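You operate a simulated robot arm through the tools that you are given. There is no shell and no other tool.

Carry out the task below with a simulated two-armed robot. There is one attempt and no reset: what you move stays moved.

TASK
Raise the ram, then unload the press: sleeve back in its spot, rotor into the grey rack.
Fine: leave the guard open and the slide out.
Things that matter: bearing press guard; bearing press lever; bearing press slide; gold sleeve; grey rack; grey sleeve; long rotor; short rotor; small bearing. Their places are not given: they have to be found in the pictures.

It is judged by the outcome, as a careful person would: the job done as asked, and still so three seconds after it is handed in. It fails if anything else is knocked over, pushed out of place, dropped, spilled or broken.

THE ROBOT
Two 7-joint arms with fingered hands on one trunk that stands fixed in place. Base frame: the origin is at the foot of the trunk, x ahead of it, y to its left, z up; the work surface is at about z = 0.8. Lengths are in m, angles in rad, forces in N, time in s.
The left shoulder is at [0.05, 0.214, 0.869], the right one opposite. With the tool pointing down near the work surface each hand reaches from about 0.4 to 0.9 m from the base axis, measured 20 degrees to its own side. Payload 3 kg a hand.
Tool frame (each hand has its own): the origin (TCP) lies between the finger pads and is the grasp point; the fingertips stand 0.026 m ahead of it; z points along the fingers, y is the line along which they close. Largest opening 0.132 m; the body of the gripper starts 0.073 m behind the TCP. The gripper is a hand of 3 fingers: y runs from the thumb to the fingers, the wrist lies at [0, 0, -0.229] in the tool frame, and closing takes about 1.5 s.
Orientation is that of the tool frame in the base frame, as a unit quaternion [x, y, z, w]. With the fingers straight down and closing along the base's y, the tool's x points along the base's -x, its y along +y and its z along -z.

THE INTERFACE
- The arms move only by the tool arm_command. It takes "left_commands", "right_commands" or both (then of equal length, played together; a hand with none holds still); each is a list of rows, each a list of 7 numbers: the opening, from 0 (shut) to 1 (fully open), then the shift along the tool's x, y, z in units of 20 mm (1.0 is 20 mm), then the turn, a rotation vector about the tool's x, y, z in units of 5 degrees (1.0 is 5 degrees). In form: [[hand, tx, ty, tz, rx, ry, rz], ...]. A call has 1 to 20 rows; each row shifts and turns the commanded pose from where the row before left it, along the tool's axes as they then stand. A call with a number of a shift or a turn outside -1 to 1 is refused whole. Each row takes 0.2 s and may step no farther than 0.05 m and 0.15 rad from the row before; otherwise, or with a gripper value out of range, the whole call is refused. Where a pose cannot be reached the arm comes as near as it can. A force on the tool above 40 N (or 10 N above the force at the start of the call, whichever is more), or a blocked arm, ends the call early, and 0.2 s more pass. The fingers move at their own pace (about 0.072 m/s each) and stop on an object; they squeeze with about 28 N. The grip force told is the motor's: it shows also when the fingers shut on nothing. Time passes only in rows, and 0.2 s behind the last, so rows that do not move let the fingers close. The reply holds the time, the measured pose of the TCP, the force on the tool along the base axes, the opening and the grip force, in the units named above and with some noise, with the torque about the TCP (base axes, N m) and any sound that the robot's microphone picked up.
- Cameras (640 x 400 px; columns grow to the right, rows downward): "scene" is now at [0.0337, -0.0076, 1.4994]; the picture's right is [-0.07, -1.00, 0.00], its down [-0.64, 0.05, -0.77] and it looks along [0.77, -0.05, -0.64] (base axes); focal length 324 px, centre (320, 200). "left" rides on the left gripper at [-0.062, 0.003, -0.092] in its tool frame; the picture's right is [-0.05, -1.00, 0.00], its down [0.83, -0.04, -0.56] and it looks along [0.55, -0.03, 0.83] (tool axes); focal length 230 px, centre (320, 200). "right" rides on the right gripper at [0.062, 0.003, -0.092] in its tool frame; the picture's right is [-0.05, 1.00, 0.00], its down [-0.83, -0.04, -0.56] and it looks along [-0.55, -0.03, 0.83] (tool axes); focal length 230 px, centre (320, 200).
- grab_frame(camera): a new picture of that camera. The clock stands still meanwhile.
- grasp_type(shape, hand): the hand has 3 fingers and takes this shape, open, in about a second: jaw (thumb against the fingers, like two jaws); tri (thumb and two fingers); tip (a fingertip pinch); poke (one finger out to press); point (the index stretched); flat (the hand flat); cup (the hand cupped); fist (a fist). The gripper value then closes the fingers along that shape, each until it touches; the sizes above hold for jaw. It gives what a move gives, with no picture.
- pan_tilt(pan, tilt): turns the head with the scene camera to pan (to the left, within 1.501 rad either way) and tilt (down, from -0.506 to 1.204), counted from straight ahead of the robot. It gives what a move gives.
- probe_pixels(camera, pixels): there is no depth. For up to 12 entries [column, row, z] of the newest picture of that camera ("zoom" is the newest enlarged one), the place [x, y] in the base frame at which the ray of that pixel passes the height z, good to about 0.002 m. The clock stands still meanwhile.
- enlarge(camera, box): a new picture of the part [left, top, right, bottom] of that camera's present view, enlarged. The clock stands still meanwhile.
- finish_job(): hands the job in; it is judged then, once.

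Leave the grippers open and the arms clear of the work at the hand-in unless told otherwise.

The tools are called after "Request:" by a JSON object that holds its "method" and its "body". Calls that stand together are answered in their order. arm_command: Moves the arms, as the interface text tells. Its arguments: {"type":"object","properties":{"left_commands":{"type":"array","items":{"type":"array","items":{"type":"number"}}},"right_commands":{"type":"array","items":{"type":"array","items":{"type":"number"}}}},"required":[]} The other tools are called the same way: grasp_type (shape, hand) gives the hand a shape; pan_tilt (pan, tilt) turns the head that bears the scene camera; grab_frame (camera) takes a picture; probe_pixels (camera, pixels) gives the place at which the rays of pixels pass given heights; enlarge (camera, box) takes an enlarged picture of a part of a camera's view; finish_job () hands the job in.

At the start:

```text
t: 0.0
left_tcp_pos: [0.4226, 0.1118, 1.2205]
left_tool_rot: [0.099, 0.995, 0.0, -0.001]
left_force: [-0.4, -0.1, 0.2]
left_moment: [0.03, 0.01, 0.0]
left_grip_width: 0.1319
left_gripper_force: 0.0
left_shape: jaw
right_tcp_pos: [0.5754, -0.3521, 1.1445]
right_tool_rot: [0.098, 0.995, 0.0, 0.0]
right_force: [0.4, 0.0, -0.6]
right_moment: [-0.01, -0.01, 0.04]
right_grip_width: 0.1319
right_gripper_force: 0.2
right_shape: jaw
head pan, tilt: [-0.07, 0.696]
```

scene: 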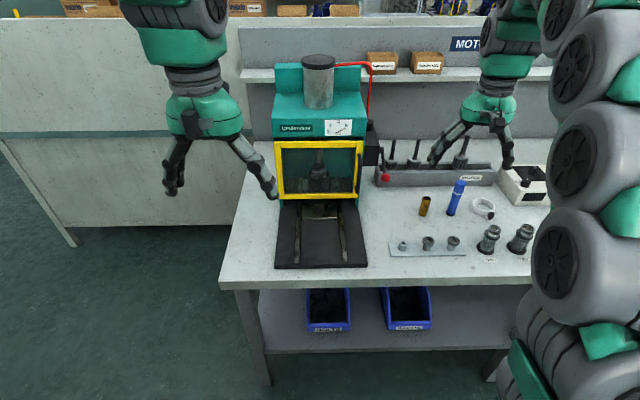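
right: 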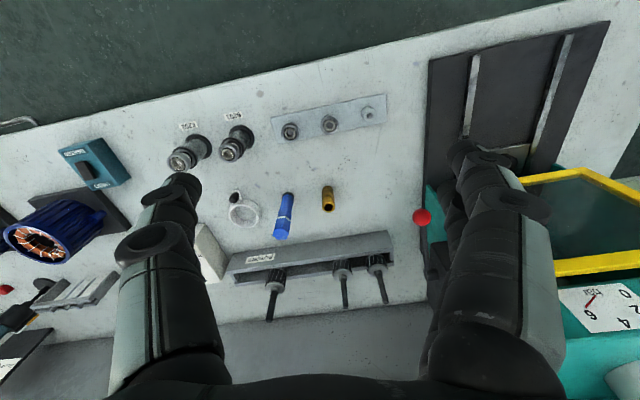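
left: 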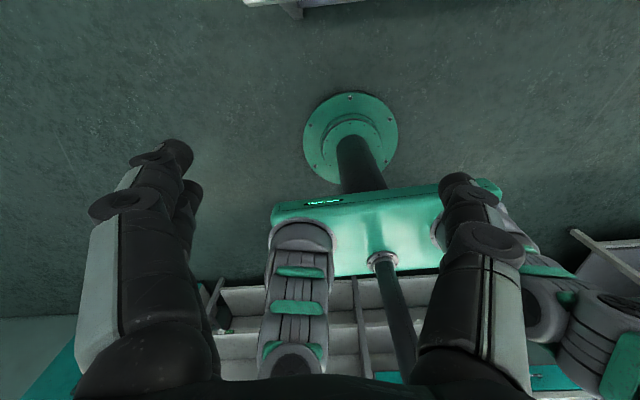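

I see the press (teal, yellow-framed guard at about 320,170), a red lever knob at (385,178), a grey rack at (440,175) with dark rotors, and gold, blue and white parts on the table. I'll enlarge several parts of the view.

Request:
{"method": "enlarge", "body": {"camera": "scene", "box": [250, 40, 410, 280]}}

Request:
{"method": "enlarge", "body": {"camera": "scene", "box": [360, 120, 560, 270]}}

Request:
{"method": "enlarge", "body": {"camera": "scene", "box": [265, 120, 405, 210]}}

Request:
{"method": "enlarge", "body": {"camera": "right", "box": [140, 80, 460, 320]}}

```text
1.67 times, centred on (330, 160) of scene
```

zoom: 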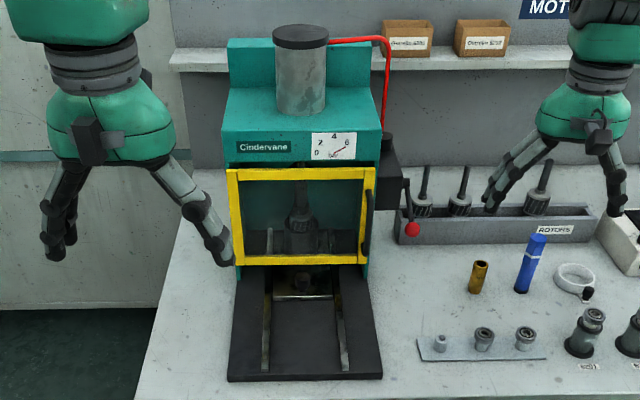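

```text
2.67 times, centred on (460, 195) of scene
```

zoom: 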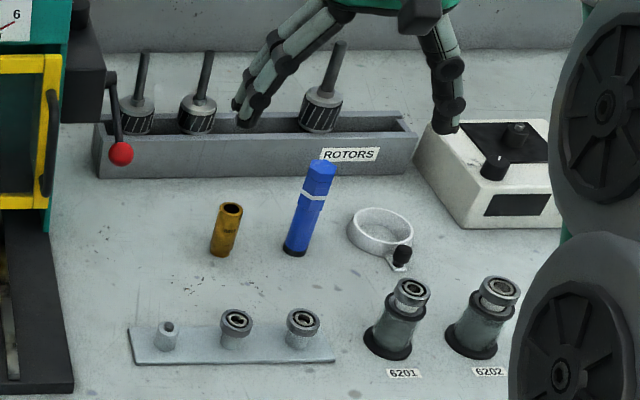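

```text
4.44 times, centred on (335, 165) of scene
```

zoom: 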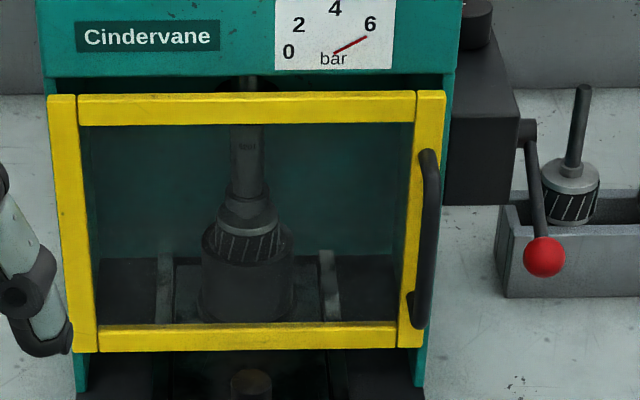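

```text
1.67 times, centred on (300, 200) of right
```

zoom: 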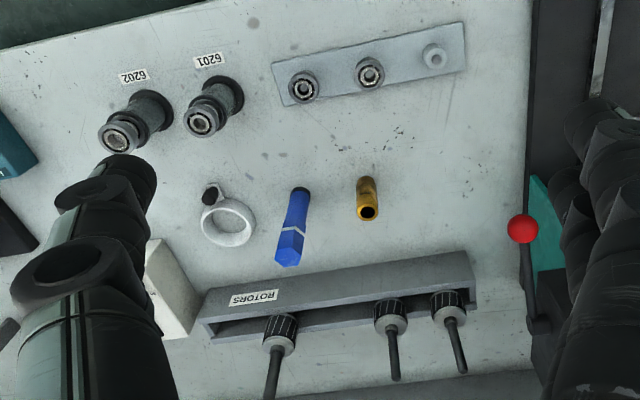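

The ram seems to be down on a sleeve-and-rotor stack behind the closed guard. I'll enlarge the bench for the sleeve's spot, then the lever, the guard handle and the slide.

Request:
{"method": "enlarge", "body": {"camera": "scene", "box": [365, 185, 465, 260]}}

Request:
{"method": "enlarge", "body": {"camera": "scene", "box": [340, 120, 420, 210]}}

Request:
{"method": "enlarge", "body": {"camera": "scene", "box": [265, 190, 385, 275]}}

Request:
{"method": "enlarge", "body": {"camera": "right", "box": [200, 80, 400, 220]}}

Request:
{"method": "enlarge", "body": {"camera": "right", "box": [400, 20, 640, 400]}}

```text
5.33 times, centred on (415, 222) of scene
```

zoom: 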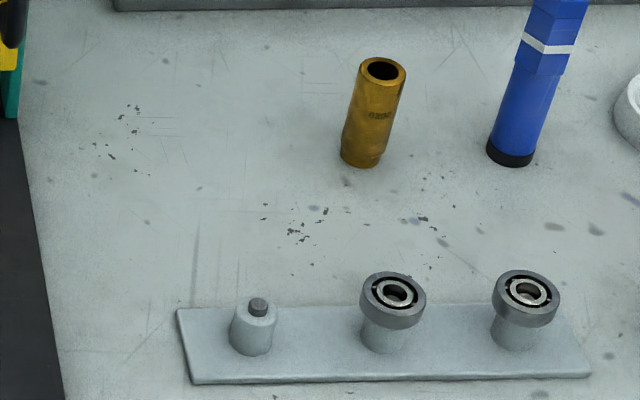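

```text
4.44 times, centred on (380, 165) of scene
```

zoom: 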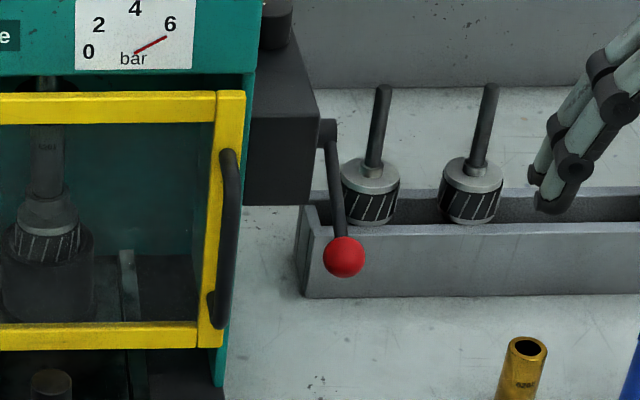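

```text
4.71 times, centred on (325, 232) of scene
```

zoom: 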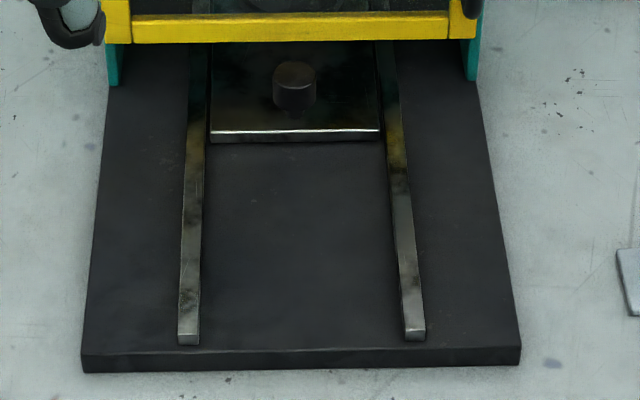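

```text
2.86 times, centred on (300, 150) of right
```

zoom: 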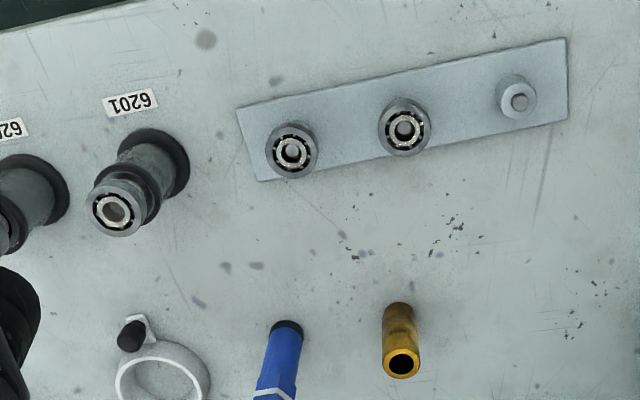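

```text
1.05 times, centred on (520, 210) of right (not enlarged: the box is as wide or as high as the picture)
```

zoom: 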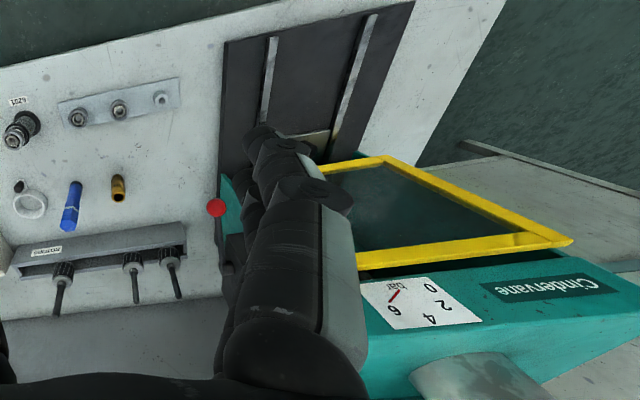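

I can't yet tell where the sleeve's spot is. I'll turn the head to look further right and see the rest of the bench.

Request:
{"method": "pan_tilt", "body": {"pan": -0.6, "tilt": 0.8}}

Request:
{"method": "grab_frame", "body": {"camera": "scene"}}

```text
t: 0.9
left_tcp_pos: [0.4227, 0.1121, 1.2198]
left_tool_rot: [0.099, 0.995, 0.001, 0.0]
left_force: [-0.1, 0.3, -0.1]
left_moment: [0.01, 0.01, -0.01]
left_grip_width: 0.1317
left_gripper_force: 0.1
left_shape: jaw
right_tcp_pos: [0.5756, -0.3525, 1.1441]
right_tool_rot: [0.099, 0.995, 0.0, 0.0]
right_force: [-0.6, 0.3, -0.2]
right_moment: [0.0, 0.02, 0.01]
right_grip_width: 0.1318
right_gripper_force: 0.1
right_shape: jaw
head pan, tilt: [-0.6, 0.799]
```

```text
taken
```

scene: 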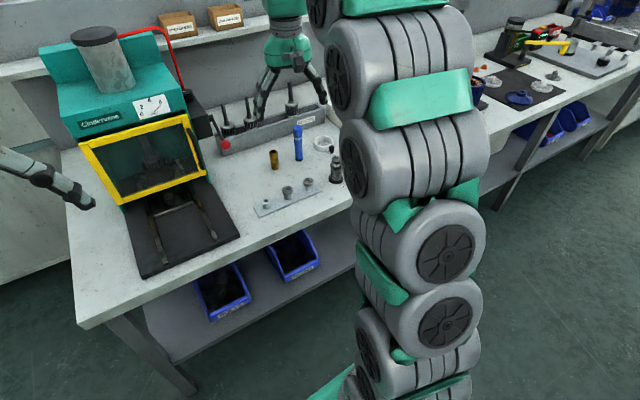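

The right arm blocks part of the bench here. I'll enlarge this view around the sleeve and rack, and the right hand's view of the far-right bench.

Request:
{"method": "enlarge", "body": {"camera": "scene", "box": [190, 90, 350, 220]}}

Request:
{"method": "enlarge", "body": {"camera": "scene", "box": [50, 60, 220, 200]}}

Request:
{"method": "enlarge", "body": {"camera": "right", "box": [0, 100, 200, 360]}}

Request:
{"method": "enlarge", "body": {"camera": "right", "box": [220, 180, 440, 320]}}

```text
3.08 times, centred on (270, 155) of scene
```

zoom: 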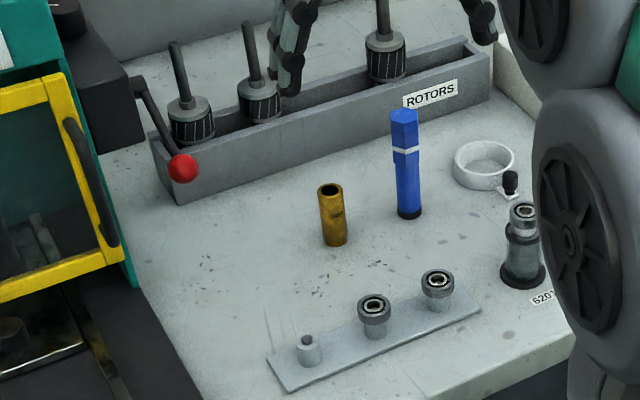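

```text
2.86 times, centred on (135, 130) of scene
```

zoom: 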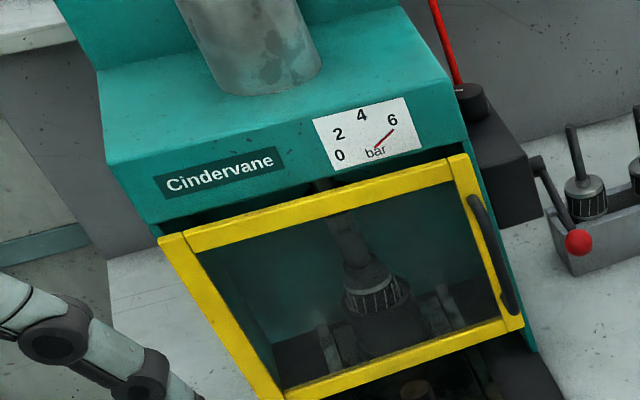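

```text
1.54 times, centred on (100, 230) of right
```

zoom: 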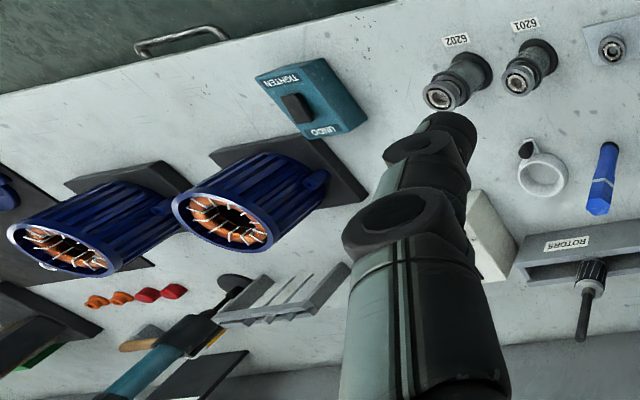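

```text
2.86 times, centred on (330, 250) of right
```

zoom: 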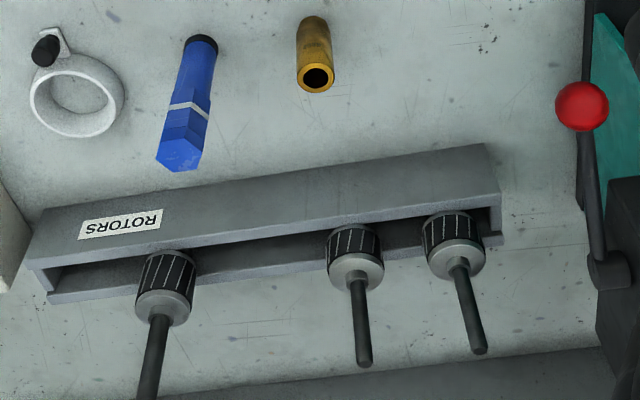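

I'll zoom tightly on the bench left and right of the gold sleeve, and on the strip's empty peg, to look for faint outline marks.

Request:
{"method": "enlarge", "body": {"camera": "scene", "box": [205, 150, 285, 200]}}

Request:
{"method": "enlarge", "body": {"camera": "scene", "box": [250, 170, 350, 220]}}

Request:
{"method": "enlarge", "body": {"camera": "right", "box": [330, 140, 430, 240]}}

Request:
{"method": "enlarge", "body": {"camera": "right", "box": [270, 90, 390, 160]}}

Request:
{"method": "enlarge", "body": {"camera": "right", "box": [160, 110, 260, 180]}}

```text
8.00 times, centred on (245, 175) of scene
```

zoom: 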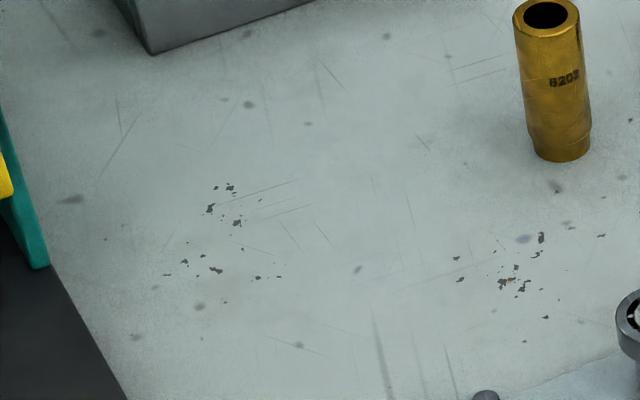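

```text
6.40 times, centred on (300, 195) of scene
```

zoom: 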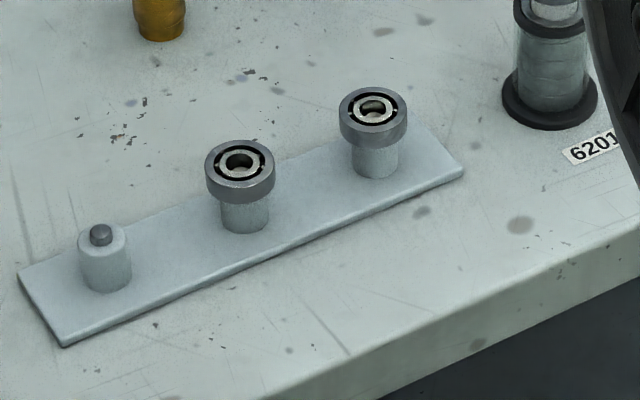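

```text
4.00 times, centred on (380, 190) of right
```

zoom: 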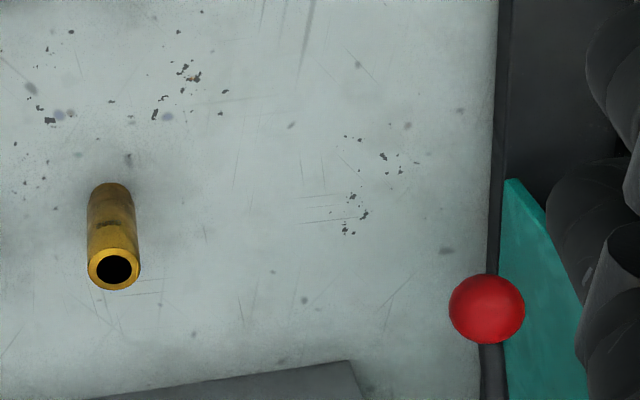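

```text
5.33 times, centred on (330, 125) of right
```

zoom: 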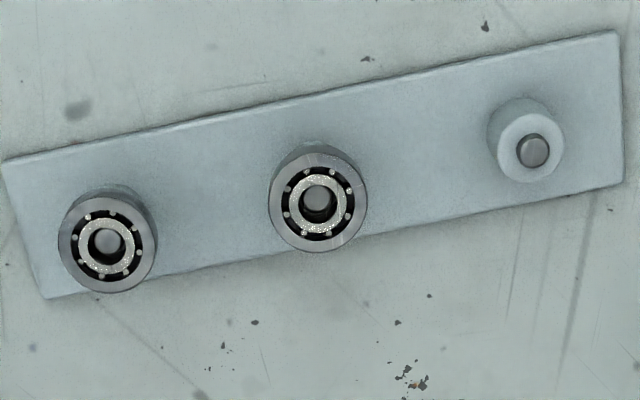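

```text
5.71 times, centred on (210, 145) of right
```

zoom: 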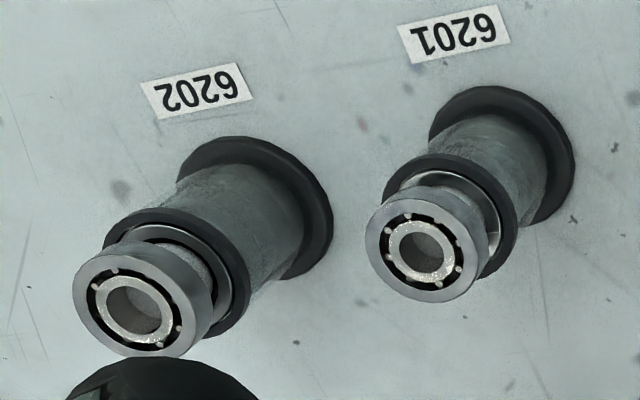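

No outline mark shows near the gold sleeve. I'll turn the head back and probe the lever knob from two cameras, scene and right (421,217), to triangulate it.

Request:
{"method": "pan_tilt", "body": {"pan": -0.2, "tilt": 0.75}}

Request:
{"method": "grab_frame", "body": {"camera": "scene"}}

Request:
{"method": "grab_frame", "body": {"camera": "right"}}

Request:
{"method": "probe_pixels", "body": {"camera": "right", "pixels": [[421, 217, 0.85], [421, 217, 0.9], [421, 217, 0.95], [421, 217, 1.0], [327, 208, 0.8], [250, 263, 0.8]]}}

```text
t: 1.8
left_tcp_pos: [0.4215, 0.1116, 1.2205]
left_tool_rot: [0.099, 0.995, 0.0, 0.0]
left_force: [-0.7, -0.4, -0.2]
left_moment: [0.01, 0.03, 0.01]
left_grip_width: 0.1318
left_gripper_force: 0.0
left_shape: jaw
right_tcp_pos: [0.5755, -0.3529, 1.1443]
right_tool_rot: [0.099, 0.995, 0.0, -0.001]
right_force: [-0.4, 0.0, 0.3]
right_moment: [-0.05, -0.01, -0.01]
right_grip_width: 0.1317
right_gripper_force: 0.1
right_shape: jaw
head pan, tilt: [-0.201, 0.75]
```

```text
taken
```

scene: 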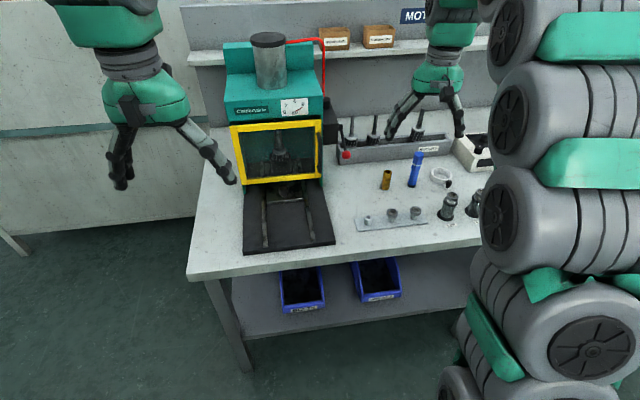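

```text
taken
```

right: 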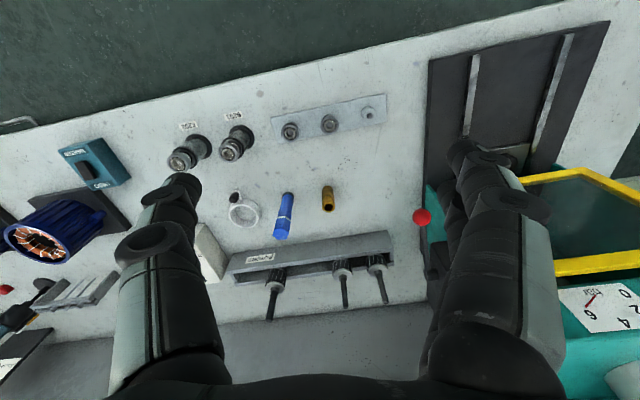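

```text
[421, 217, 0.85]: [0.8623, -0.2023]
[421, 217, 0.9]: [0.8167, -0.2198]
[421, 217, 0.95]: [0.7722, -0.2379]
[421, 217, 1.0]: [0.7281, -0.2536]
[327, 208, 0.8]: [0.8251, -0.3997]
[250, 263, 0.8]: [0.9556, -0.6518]
```

Now the same points from the scene camera: knob (346,155), sleeve base, strip pegs, slide corners, guard corners and handle.

Request:
{"method": "probe_pixels", "body": {"camera": "scene", "pixels": [[346, 155, 0.85], [346, 155, 0.9], [346, 155, 0.95], [346, 155, 1.0], [385, 188, 0.8], [367, 224, 0.8], [392, 218, 0.8], [417, 218, 0.8], [243, 255, 0.8], [335, 243, 0.8], [337, 160, 0.8], [452, 153, 0.8]]}}

Request:
{"method": "enlarge", "body": {"camera": "scene", "box": [220, 80, 360, 200]}}

```text
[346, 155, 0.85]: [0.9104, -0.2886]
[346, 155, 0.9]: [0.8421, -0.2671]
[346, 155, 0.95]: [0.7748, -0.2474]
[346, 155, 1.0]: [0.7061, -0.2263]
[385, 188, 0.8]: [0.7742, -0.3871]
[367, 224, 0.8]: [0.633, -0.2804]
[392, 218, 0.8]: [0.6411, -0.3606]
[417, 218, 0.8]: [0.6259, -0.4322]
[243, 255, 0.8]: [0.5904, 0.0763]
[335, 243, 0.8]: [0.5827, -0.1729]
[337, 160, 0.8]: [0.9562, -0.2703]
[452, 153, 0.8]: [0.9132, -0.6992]
```

```text
3.33 times, centred on (290, 140) of scene
```

zoom: 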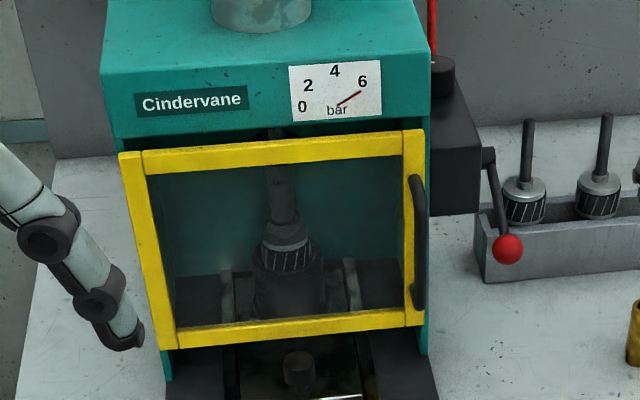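

The knob is at roughly (0.768, -0.242, 0.953). Next I'll triangulate the lever pivot (scene (341,126), right (429,275)) and the guard frame corners and handle.

Request:
{"method": "probe_pixels", "body": {"camera": "scene", "pixels": [[341, 126, 0.95], [341, 126, 1.0], [341, 126, 1.05], [319, 134, 0.9], [319, 134, 0.95], [319, 134, 1.0], [319, 171, 0.85], [319, 171, 0.9], [319, 171, 0.95], [322, 178, 0.85], [247, 182, 0.85]]}}

Request:
{"method": "probe_pixels", "body": {"camera": "right", "pixels": [[429, 275, 0.95], [429, 275, 1.0], [429, 275, 1.05], [580, 172, 0.95], [580, 172, 1.0], [580, 172, 1.05], [555, 268, 1.0], [555, 268, 1.05], [555, 268, 1.1]]}}

Request:
{"method": "enlarge", "body": {"camera": "right", "box": [400, 180, 480, 300]}}

```text
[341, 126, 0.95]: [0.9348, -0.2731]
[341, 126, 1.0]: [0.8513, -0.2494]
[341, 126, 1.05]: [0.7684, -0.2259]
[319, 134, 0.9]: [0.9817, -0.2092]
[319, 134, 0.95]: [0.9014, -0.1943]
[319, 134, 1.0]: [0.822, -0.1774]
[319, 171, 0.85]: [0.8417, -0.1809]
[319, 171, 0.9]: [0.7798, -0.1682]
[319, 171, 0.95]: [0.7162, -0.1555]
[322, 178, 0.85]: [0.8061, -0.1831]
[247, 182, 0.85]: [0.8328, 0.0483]
```

```text
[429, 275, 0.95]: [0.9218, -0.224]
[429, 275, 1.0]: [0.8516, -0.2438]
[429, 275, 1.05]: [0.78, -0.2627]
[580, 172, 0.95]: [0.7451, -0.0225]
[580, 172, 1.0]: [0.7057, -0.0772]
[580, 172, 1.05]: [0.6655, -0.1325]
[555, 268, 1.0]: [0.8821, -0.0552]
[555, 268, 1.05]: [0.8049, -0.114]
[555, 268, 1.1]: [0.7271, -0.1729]
```

```text
3.33 times, centred on (440, 240) of right
```

zoom: 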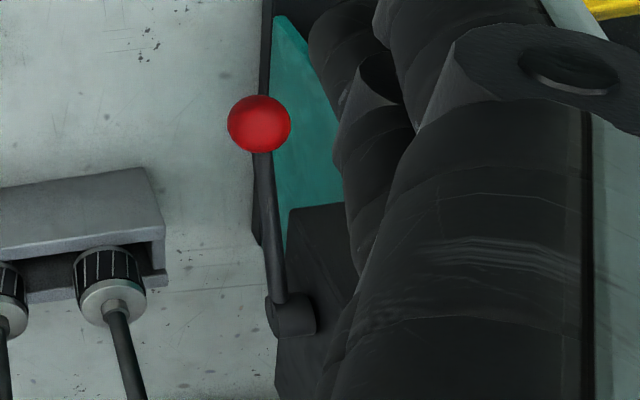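

Knob at about (0.768,-0.242,0.953) and pivot at about (0.85,-0.246,1.0), so the lever slopes down toward me and must be swung up. I'll lower the right hand (clear of everything, z about 1.0) for a closer look at the bench and the lever.

Request:
{"method": "arm_command", "body": {"right_commands": [[1, 0, 0, 1, 0, 0, 0], [1, 0, 0, 1, 0, 0, 0], [1, 0, 0, 1, 0, 0, 0], [1, 0, 0, 1, 0, 0, 0], [1, 0, 0, 1, 0, 0, 0], [1, 0, 0, 1, 0, 0, 0], [1, 0, 0, 0, 0, 0, 0]]}}

Request:
{"method": "grab_frame", "body": {"camera": "right"}}

Request:
{"method": "grab_frame", "body": {"camera": "scene"}}

```text
t: 3.4
left_tcp_pos: [0.422, 0.1106, 1.2211]
left_tool_rot: [0.099, 0.995, 0.0, -0.001]
left_force: [-0.1, 0.0, -0.2]
left_moment: [-0.02, 0.01, 0.0]
left_grip_width: 0.1319
left_gripper_force: 0.1
left_shape: jaw
right_tcp_pos: [0.5764, -0.3539, 1.0247]
right_tool_rot: [0.098, 0.995, 0.0, 0.0]
right_force: [0.1, 0.4, 0.1]
right_moment: [0.01, 0.01, 0.05]
right_grip_width: 0.1317
right_gripper_force: 0.0
right_shape: jaw
head pan, tilt: [-0.201, 0.75]
```

```text
taken
```

right: 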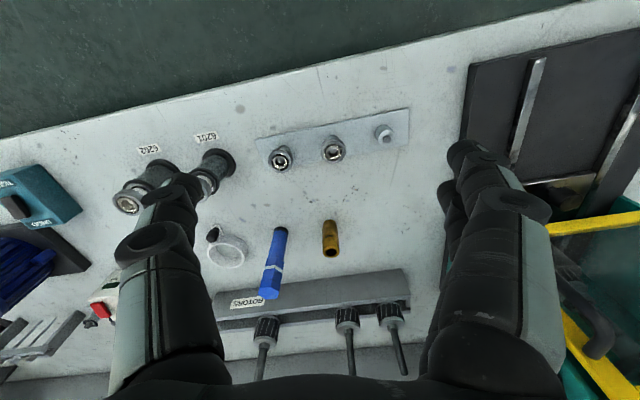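

```text
taken
```

scene: 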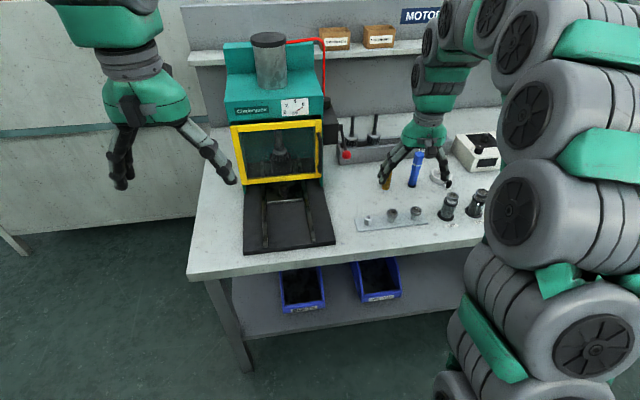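

I'll zoom the right view tightly on the bench between the gold sleeve, the strip and the press.

Request:
{"method": "enlarge", "body": {"camera": "right", "box": [300, 130, 460, 290]}}

Request:
{"method": "enlarge", "body": {"camera": "right", "box": [200, 160, 320, 250]}}

Request:
{"method": "enlarge", "body": {"camera": "right", "box": [540, 190, 640, 400]}}

```text
2.50 times, centred on (380, 210) of right
```

zoom: 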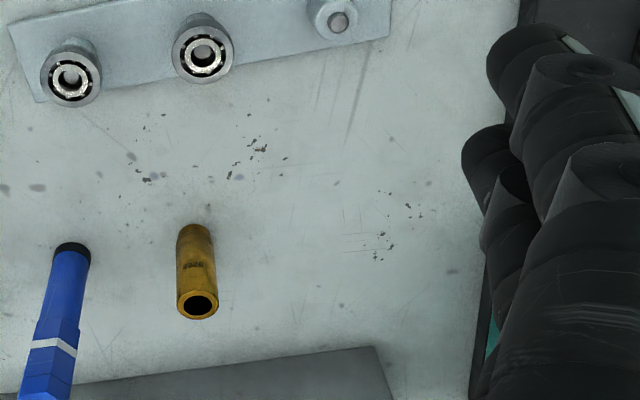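

```text
4.44 times, centred on (260, 205) of right
```

zoom: 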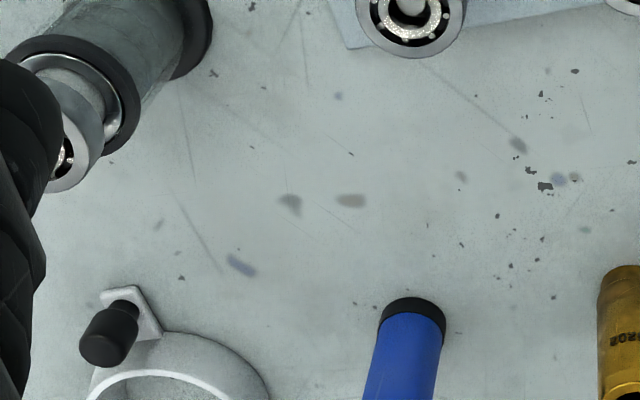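

```text
1.90 times, centred on (590, 295) of right
```

zoom: 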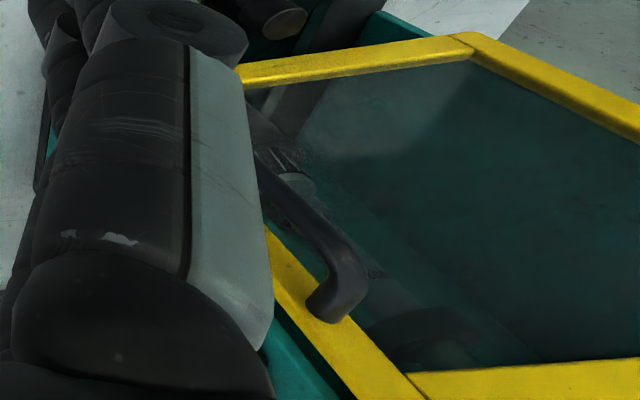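

I'll read the labels on the blue bins under the bench and on the shelf boxes, in case one names the sleeve's spot.

Request:
{"method": "enlarge", "body": {"camera": "scene", "box": [270, 255, 410, 320]}}

Request:
{"method": "enlarge", "body": {"camera": "scene", "box": [310, 20, 400, 60]}}

Request:
{"method": "enlarge", "body": {"camera": "scene", "box": [180, 100, 260, 200]}}

Request:
{"method": "enlarge", "body": {"camera": "scene", "box": [340, 170, 480, 250]}}

```text
4.57 times, centred on (340, 288) of scene
```

zoom: 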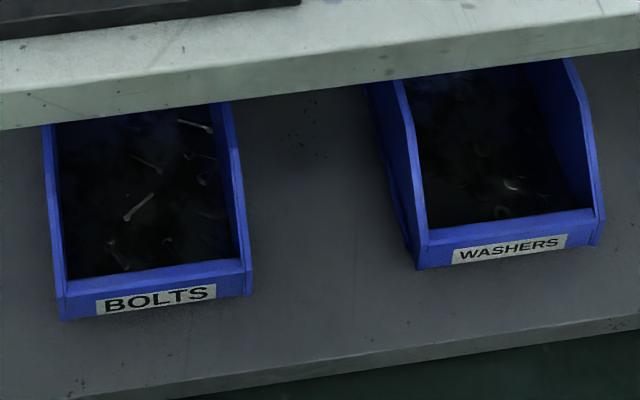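

```text
7.11 times, centred on (355, 40) of scene
```

zoom: 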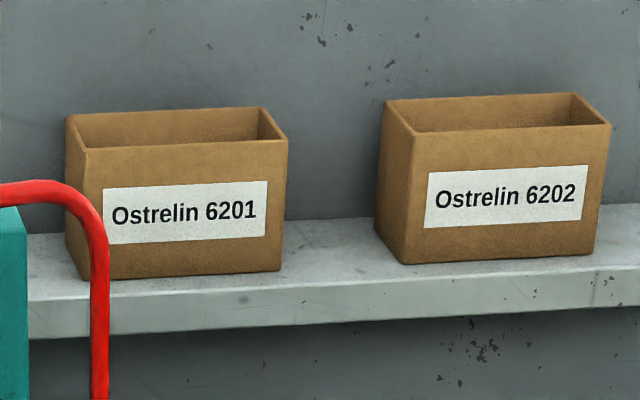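

```text
4.00 times, centred on (220, 150) of scene
```

zoom: 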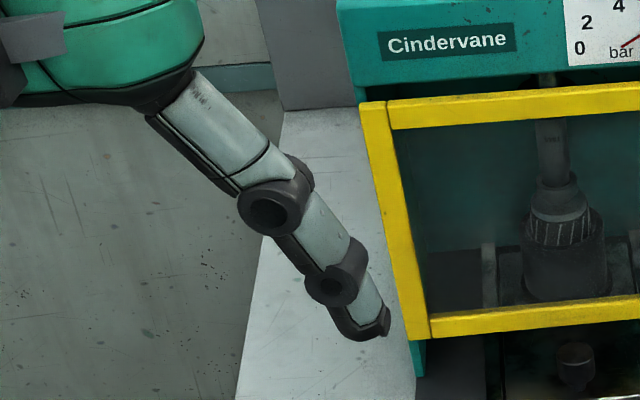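

```text
4.57 times, centred on (410, 210) of scene
```

zoom: 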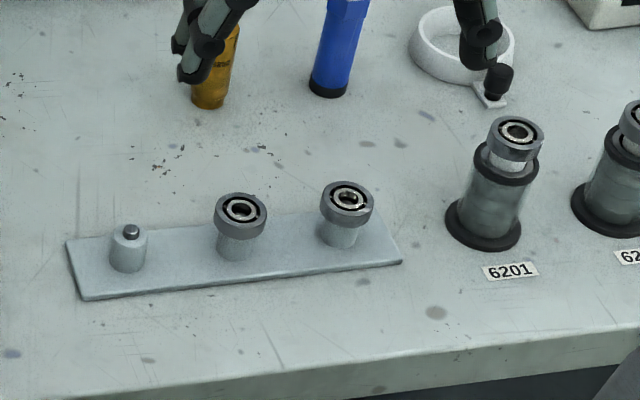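

No label names the sleeve's spot, so I'll judge that later. First I'll ready the right hand for the lever: square up its yaw, pitch it 45° forward, move it to y≈-0.24, still at x≈0.58 and z≈1.02.

Request:
{"method": "arm_command", "body": {"right_commands": [[1, 0, 0.9, 0, 0, 0, -0.8], [1, 0, 0.9, 0, 0, 0, -0.8], [1, 0, 0.9, 0, 0, 0, -0.7], [1, 0, 0.9, 0, 0, -1, 0], [1, 0, 0.9, 0, 0, -1, 0], [1, 0, 0.9, 0, 0, -1, 0], [0.8, 0, 0, 0, 0, -1, 0], [0.7, 0, 0, 0, 0, -1, 0], [0.6, 0, 0, 0, 0, -1, 0], [0.6, 0, 0, 0, 0, -1, 0], [0.6, 0, 0, 0, 0, -1, 0], [0.6, 0, 0, 0, 0, -1, 0], [0.6, 0, 0, 0, 0, 0, 0]]}}

Request:
{"method": "grab_frame", "body": {"camera": "right"}}

Request:
{"method": "grab_frame", "body": {"camera": "scene"}}

```text
t: 6.2
left_tcp_pos: [0.4224, 0.1112, 1.2211]
left_tool_rot: [0.098, 0.995, -0.001, 0.001]
left_force: [-0.3, -1.7, -0.7]
left_moment: [0.01, 0.0, 0.04]
left_grip_width: 0.1321
left_gripper_force: 0.1
left_shape: jaw
right_tcp_pos: [0.5827, -0.2447, 1.0246]
right_tool_rot: [-0.002, 0.924, 0.001, 0.382]
right_force: [-0.5, 0.5, 0.0]
right_moment: [0.01, 0.0, 0.02]
right_grip_width: 0.0798
right_gripper_force: 0.0
right_shape: jaw
head pan, tilt: [-0.201, 0.75]
```

```text
taken
```

right: 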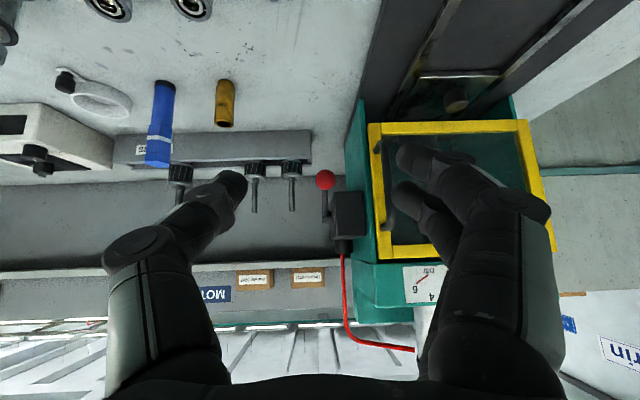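

```text
taken
```

scene: 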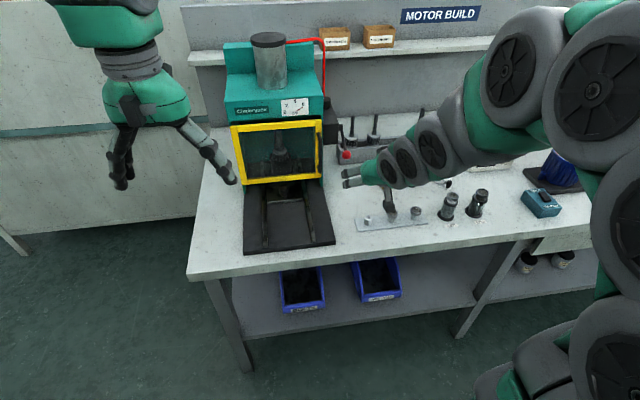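

From the right hand camera I now see the knob at (325,180), the box at (347,215), and the guard with its handle at (385,185). I'll probe these here and in the scene.

Request:
{"method": "probe_pixels", "body": {"camera": "right", "pixels": [[325, 180, 0.93], [325, 180, 0.95], [325, 180, 0.97], [326, 216, 0.98], [326, 216, 1.0], [326, 216, 1.02], [332, 193, 0.95], [332, 193, 1.0], [377, 145, 0.9], [377, 145, 0.95], [388, 225, 1.0], [388, 225, 1.05]]}}

Request:
{"method": "enlarge", "body": {"camera": "right", "box": [290, 100, 430, 290]}}

Request:
{"method": "enlarge", "body": {"camera": "scene", "box": [300, 90, 400, 200]}}

```text
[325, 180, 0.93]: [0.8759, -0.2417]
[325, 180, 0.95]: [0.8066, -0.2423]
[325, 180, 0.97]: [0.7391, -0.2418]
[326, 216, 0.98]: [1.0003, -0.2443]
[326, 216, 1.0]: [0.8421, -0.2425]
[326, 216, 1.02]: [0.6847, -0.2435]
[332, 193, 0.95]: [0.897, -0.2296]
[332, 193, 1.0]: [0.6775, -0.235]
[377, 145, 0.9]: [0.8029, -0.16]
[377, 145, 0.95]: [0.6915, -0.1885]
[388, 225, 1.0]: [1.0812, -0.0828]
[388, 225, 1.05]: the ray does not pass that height
```

```text
2.11 times, centred on (360, 195) of right
```

zoom: 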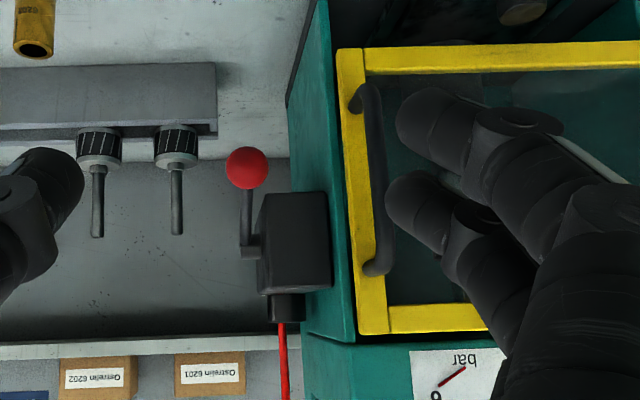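

```text
3.64 times, centred on (350, 145) of scene
```

zoom: 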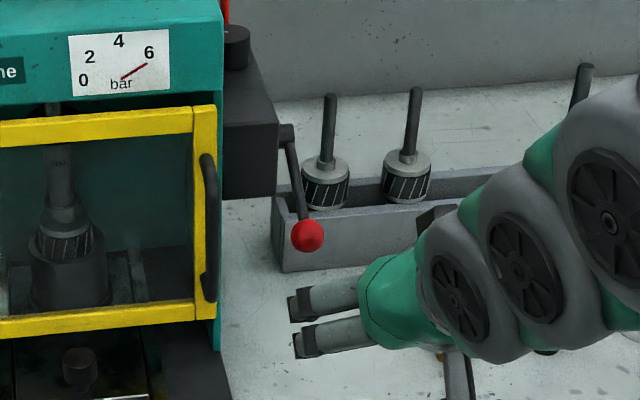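

Best estimate for the knob is (0.76,-0.242,0.96). I'll narrow the opening and move to about 8 cm short of it along the tool axis.

Request:
{"method": "arm_command", "body": {"right_commands": [[0.45, -0.79, 0.03, 0.9, 0, 0, 0], [0.45, -0.79, 0.03, 0.9, 0, 0, 0], [0.45, -0.79, 0.03, 0.9, 0, 0, 0], [0.45, -0.79, 0.03, 0.9, 0, 0, 0], [0.45, -0.79, 0.03, 0.9, 0, 0, 0], [0.45, 0, 0, 0, 0, 0, 0]]}}

Request:
{"method": "grab_frame", "body": {"camera": "right"}}

Request:
{"method": "enlarge", "body": {"camera": "scene", "box": [300, 90, 400, 200]}}

```text
t: 7.6
left_tcp_pos: [0.4214, 0.111, 1.2207]
left_tool_rot: [0.099, 0.995, 0.0, 0.0]
left_force: [0.5, 0.3, 0.7]
left_moment: [-0.02, 0.0, -0.04]
left_grip_width: 0.1316
left_gripper_force: 0.1
left_shape: jaw
right_tcp_pos: [0.7035, -0.2435, 1.0143]
right_tool_rot: [-0.002, 0.924, 0.001, 0.383]
right_force: [0.3, -0.9, -0.2]
right_moment: [0.0, 0.01, 0.01]
right_grip_width: 0.0599
right_gripper_force: 0.0
right_shape: jaw
head pan, tilt: [-0.201, 0.75]
```

```text
taken
```

right: 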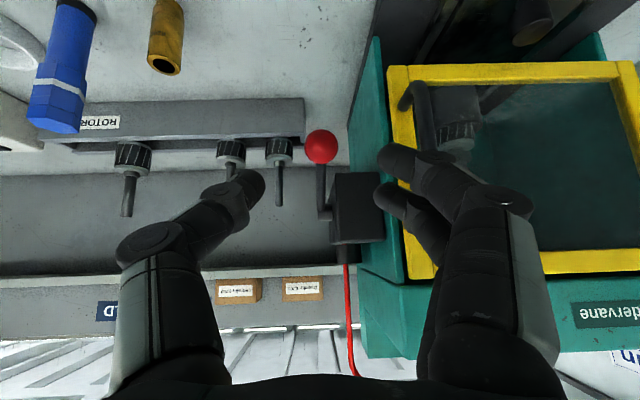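

```text
3.64 times, centred on (350, 145) of scene
```

zoom: 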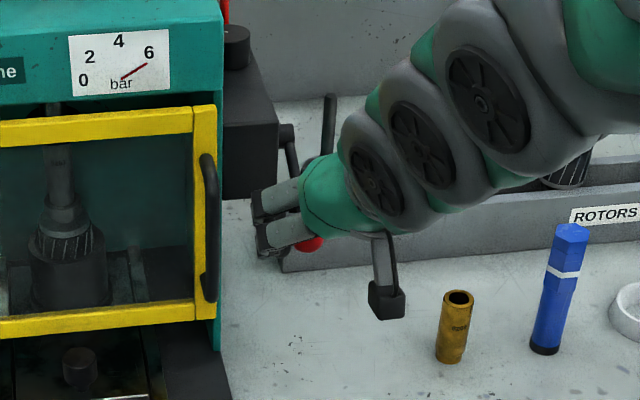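

The image centre (320,200) is where the TCP projects. The knob at (320,147) fits being about 7 cm straight ahead along the tool. I'll advance 6 cm, narrowing slightly.

Request:
{"method": "arm_command", "body": {"right_commands": [[0.42, 0, 0, 0.75, 0, 0, 0], [0.42, 0, 0, 0.75, 0, 0, 0], [0.42, 0, 0, 0.75, 0, 0, 0], [0.42, 0, 0, 0.75, 0, 0, 0], [0.42, 0, 0, 0, 0, 0, 0]]}}

Request:
{"method": "grab_frame", "body": {"camera": "right"}}

Request:
{"method": "enlarge", "body": {"camera": "scene", "box": [300, 90, 400, 200]}}

```text
t: 8.8
left_tcp_pos: [0.4217, 0.1109, 1.2201]
left_tool_rot: [0.099, 0.995, 0.0, -0.001]
left_force: [-0.5, -0.4, 0.4]
left_moment: [0.01, 0.01, 0.0]
left_grip_width: 0.1319
left_gripper_force: 0.1
left_shape: jaw
right_tcp_pos: [0.7442, -0.2429, 0.9739]
right_tool_rot: [-0.001, 0.924, 0.001, 0.383]
right_force: [0.2, -0.1, -0.5]
right_moment: [0.03, 0.01, 0.01]
right_grip_width: 0.0563
right_gripper_force: 0.0
right_shape: jaw
head pan, tilt: [-0.201, 0.75]
```

```text
taken
```

right: 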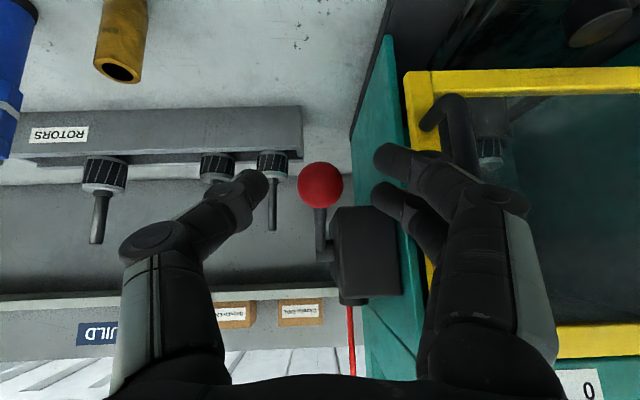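

```text
3.64 times, centred on (350, 145) of scene
```

zoom: 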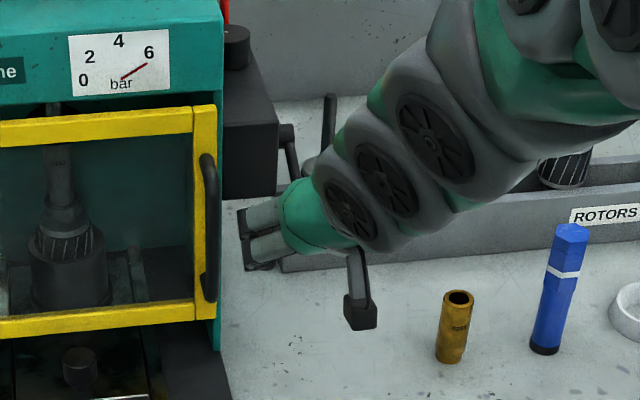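

The knob is now about 1.5–2 cm ahead. I'll advance 1.6 cm and close the fingers on it.

Request:
{"method": "arm_command", "body": {"right_commands": [[0.42, 0, 0, 0.8, 0, 0, 0], [0.42, 0, 0, 0, 0, 0, 0], [0, 0, 0, 0, 0, 0, 0], [0, 0, 0, 0, 0, 0, 0], [0, 0, 0, 0, 0, 0, 0], [0, 0, 0, 0, 0, 0, 0], [0, 0, 0, 0, 0, 0, 0]]}}

Request:
{"method": "grab_frame", "body": {"camera": "right"}}

```text
t: 10.4
left_tcp_pos: [0.4223, 0.1112, 1.2207]
left_tool_rot: [0.098, 0.995, 0.0, 0.001]
left_force: [0.3, 0.5, -1.1]
left_moment: [0.02, 0.0, -0.02]
left_grip_width: 0.1321
left_gripper_force: 0.1
left_shape: jaw
right_tcp_pos: [0.7554, -0.2427, 0.9627]
right_tool_rot: [-0.002, 0.923, 0.0, 0.384]
right_force: [0.4, -1.7, 1.1]
right_moment: [-0.01, -0.01, 0.02]
right_grip_width: 0.0
right_gripper_force: 28.0
right_shape: jaw
head pan, tilt: [-0.201, 0.75]
```

```text
taken
```

right: 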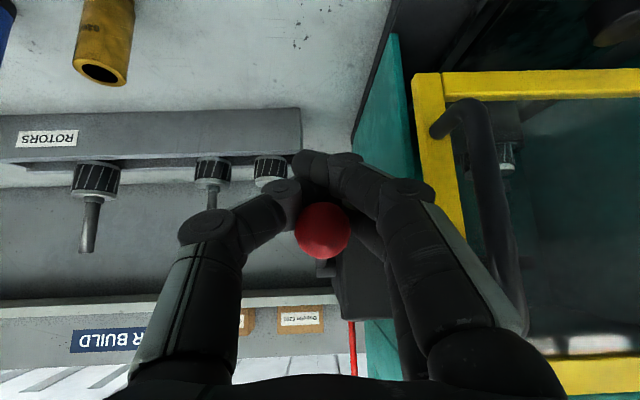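

The fingers shut around and beneath the knob (it sits just above them at (322,230)), so lifting will push it up. I'll raise 4 cm and check the forces.

Request:
{"method": "arm_command", "body": {"right_commands": [[0, -0.6, 0, -0.6, 0, 0, 0], [0, -0.6, 0, -0.6, 0, 0, 0], [0, -0.5, 0, -0.5, 0, 0, 0], [0, 0, 0, 0, 0, 0, 0]]}}

Request:
{"method": "grab_frame", "body": {"camera": "right"}}

Request:
{"method": "enlarge", "body": {"camera": "scene", "box": [250, 80, 370, 200]}}

```text
t: 11.4
left_tcp_pos: [0.4213, 0.1122, 1.2203]
left_tool_rot: [0.098, 0.995, 0.0, 0.0]
left_force: [1.3, -0.3, -0.3]
left_moment: [0.0, 0.03, 0.01]
left_grip_width: 0.1323
left_gripper_force: 0.1
left_shape: jaw
right_tcp_pos: [0.7556, -0.2428, 1.0102]
right_tool_rot: [-0.002, 0.924, 0.001, 0.382]
right_force: [0.1, 0.6, 0.0]
right_moment: [0.02, 0.03, 0.02]
right_grip_width: 0.0002
right_gripper_force: 28.2
right_shape: jaw
head pan, tilt: [-0.201, 0.75]
```

```text
taken
```

right: 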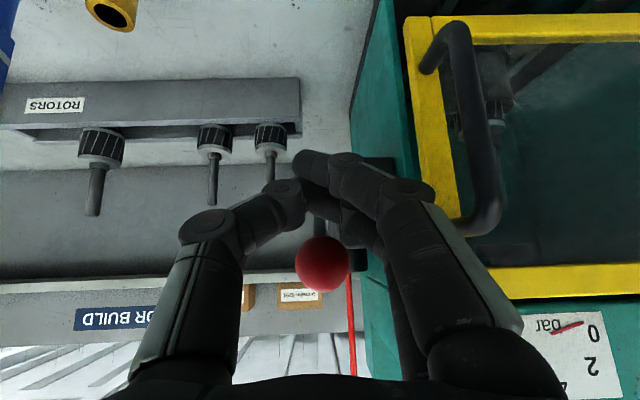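

```text
3.33 times, centred on (310, 140) of scene
```

zoom: 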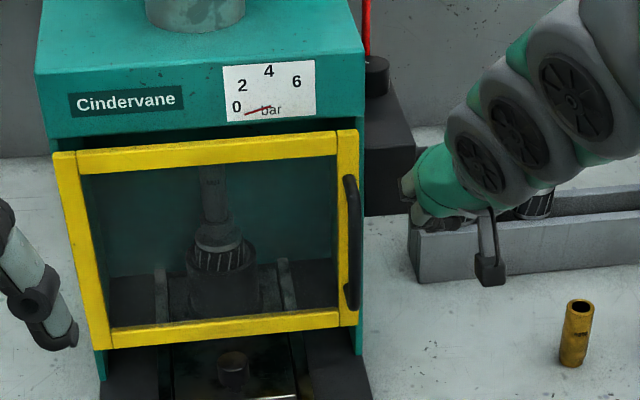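

The gauge has dropped from 6 to about 0, so the lever is working and no forces show. I'll keep raising it another 5 cm.

Request:
{"method": "arm_command", "body": {"right_commands": [[0, -0.6, 0, -0.6, 0, 0, 0], [0, -0.6, 0, -0.6, 0, 0, 0], [0, -0.6, 0, -0.6, 0, 0, 0], [0, 0, 0, 0, 0, 0, 0]]}}

Request:
{"method": "grab_frame", "body": {"camera": "right"}}

Request:
{"method": "enlarge", "body": {"camera": "scene", "box": [250, 80, 370, 200]}}

```text
t: 12.0
left_tcp_pos: [0.4218, 0.1117, 1.2202]
left_tool_rot: [0.099, 0.995, -0.001, 0.0]
left_force: [0.1, 0.0, -0.1]
left_moment: [-0.03, 0.0, -0.01]
left_grip_width: 0.1318
left_gripper_force: 0.1
left_shape: jaw
right_tcp_pos: [0.7532, -0.243, 1.0272]
right_tool_rot: [-0.001, 0.927, -0.001, 0.374]
right_force: [10.9, 0.7, -18.4]
right_moment: [-0.11, 0.26, -0.03]
right_grip_width: 0.0
right_gripper_force: 28.0
right_shape: jaw
head pan, tilt: [-0.201, 0.75]
stopped in row 2 (right hand): the force on the tool passed its limit at 53 N (the readings are from after the stop); the commanded pose is now the measured one
```

```text
taken
```

right: 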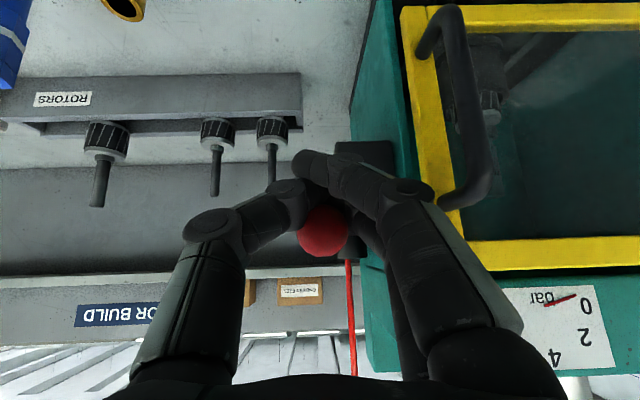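

```text
3.33 times, centred on (310, 140) of scene
```

zoom: 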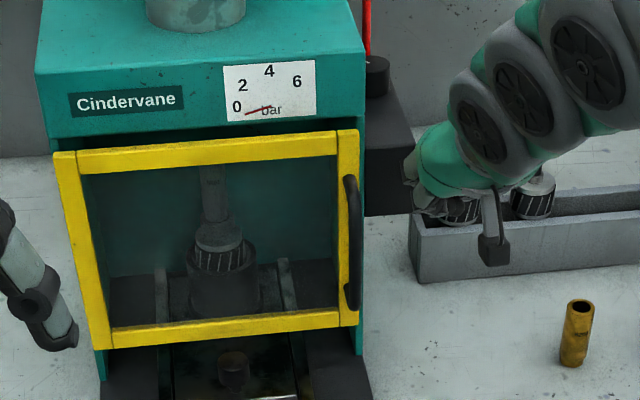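

The lever hit its upper stop (53 N) and the gauge stays at 0. I'll ease back slightly, open the fingers moderately, and retreat along the tool axis.

Request:
{"method": "arm_command", "body": {"right_commands": [[0, 0.15, 0, 0.15, 0, 0, 0], [0.42, 0, 0, 0, 0, 0, 0], [0.42, 0, 0, 0, 0, 0, 0], [0.42, 0, 0, 0, 0, 0, 0], [0.42, 0, 0, 0, 0, 0, 0]]}}

Request:
{"method": "grab_frame", "body": {"camera": "right"}}

Request:
{"method": "enlarge", "body": {"camera": "scene", "box": [250, 100, 330, 190]}}

```text
t: 13.2
left_tcp_pos: [0.4214, 0.1113, 1.2208]
left_tool_rot: [0.099, 0.995, 0.0, 0.0]
left_force: [0.5, -0.3, -0.5]
left_moment: [-0.03, 0.0, 0.0]
left_grip_width: 0.132
left_gripper_force: 0.1
left_shape: jaw
right_tcp_pos: [0.7525, -0.2425, 1.0254]
right_tool_rot: [-0.002, 0.926, 0.0, 0.377]
right_force: [0.3, 0.7, -0.1]
right_moment: [0.03, 0.01, -0.01]
right_grip_width: 0.0547
right_gripper_force: 0.0
right_shape: jaw
head pan, tilt: [-0.201, 0.75]
```

```text
taken
```

right: 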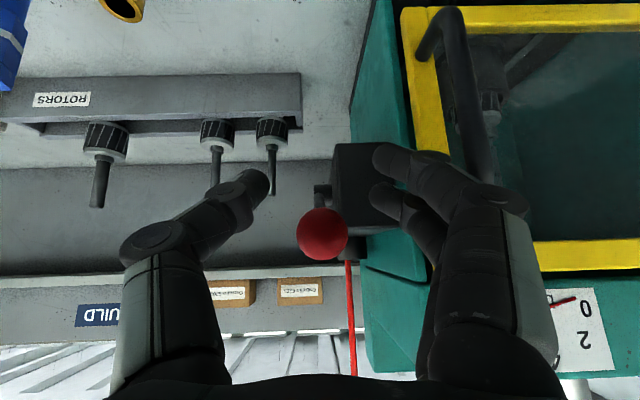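

```text
4.44 times, centred on (290, 145) of scene
```

zoom: 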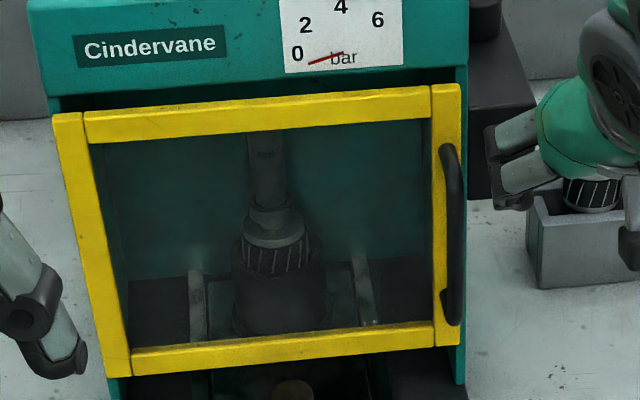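

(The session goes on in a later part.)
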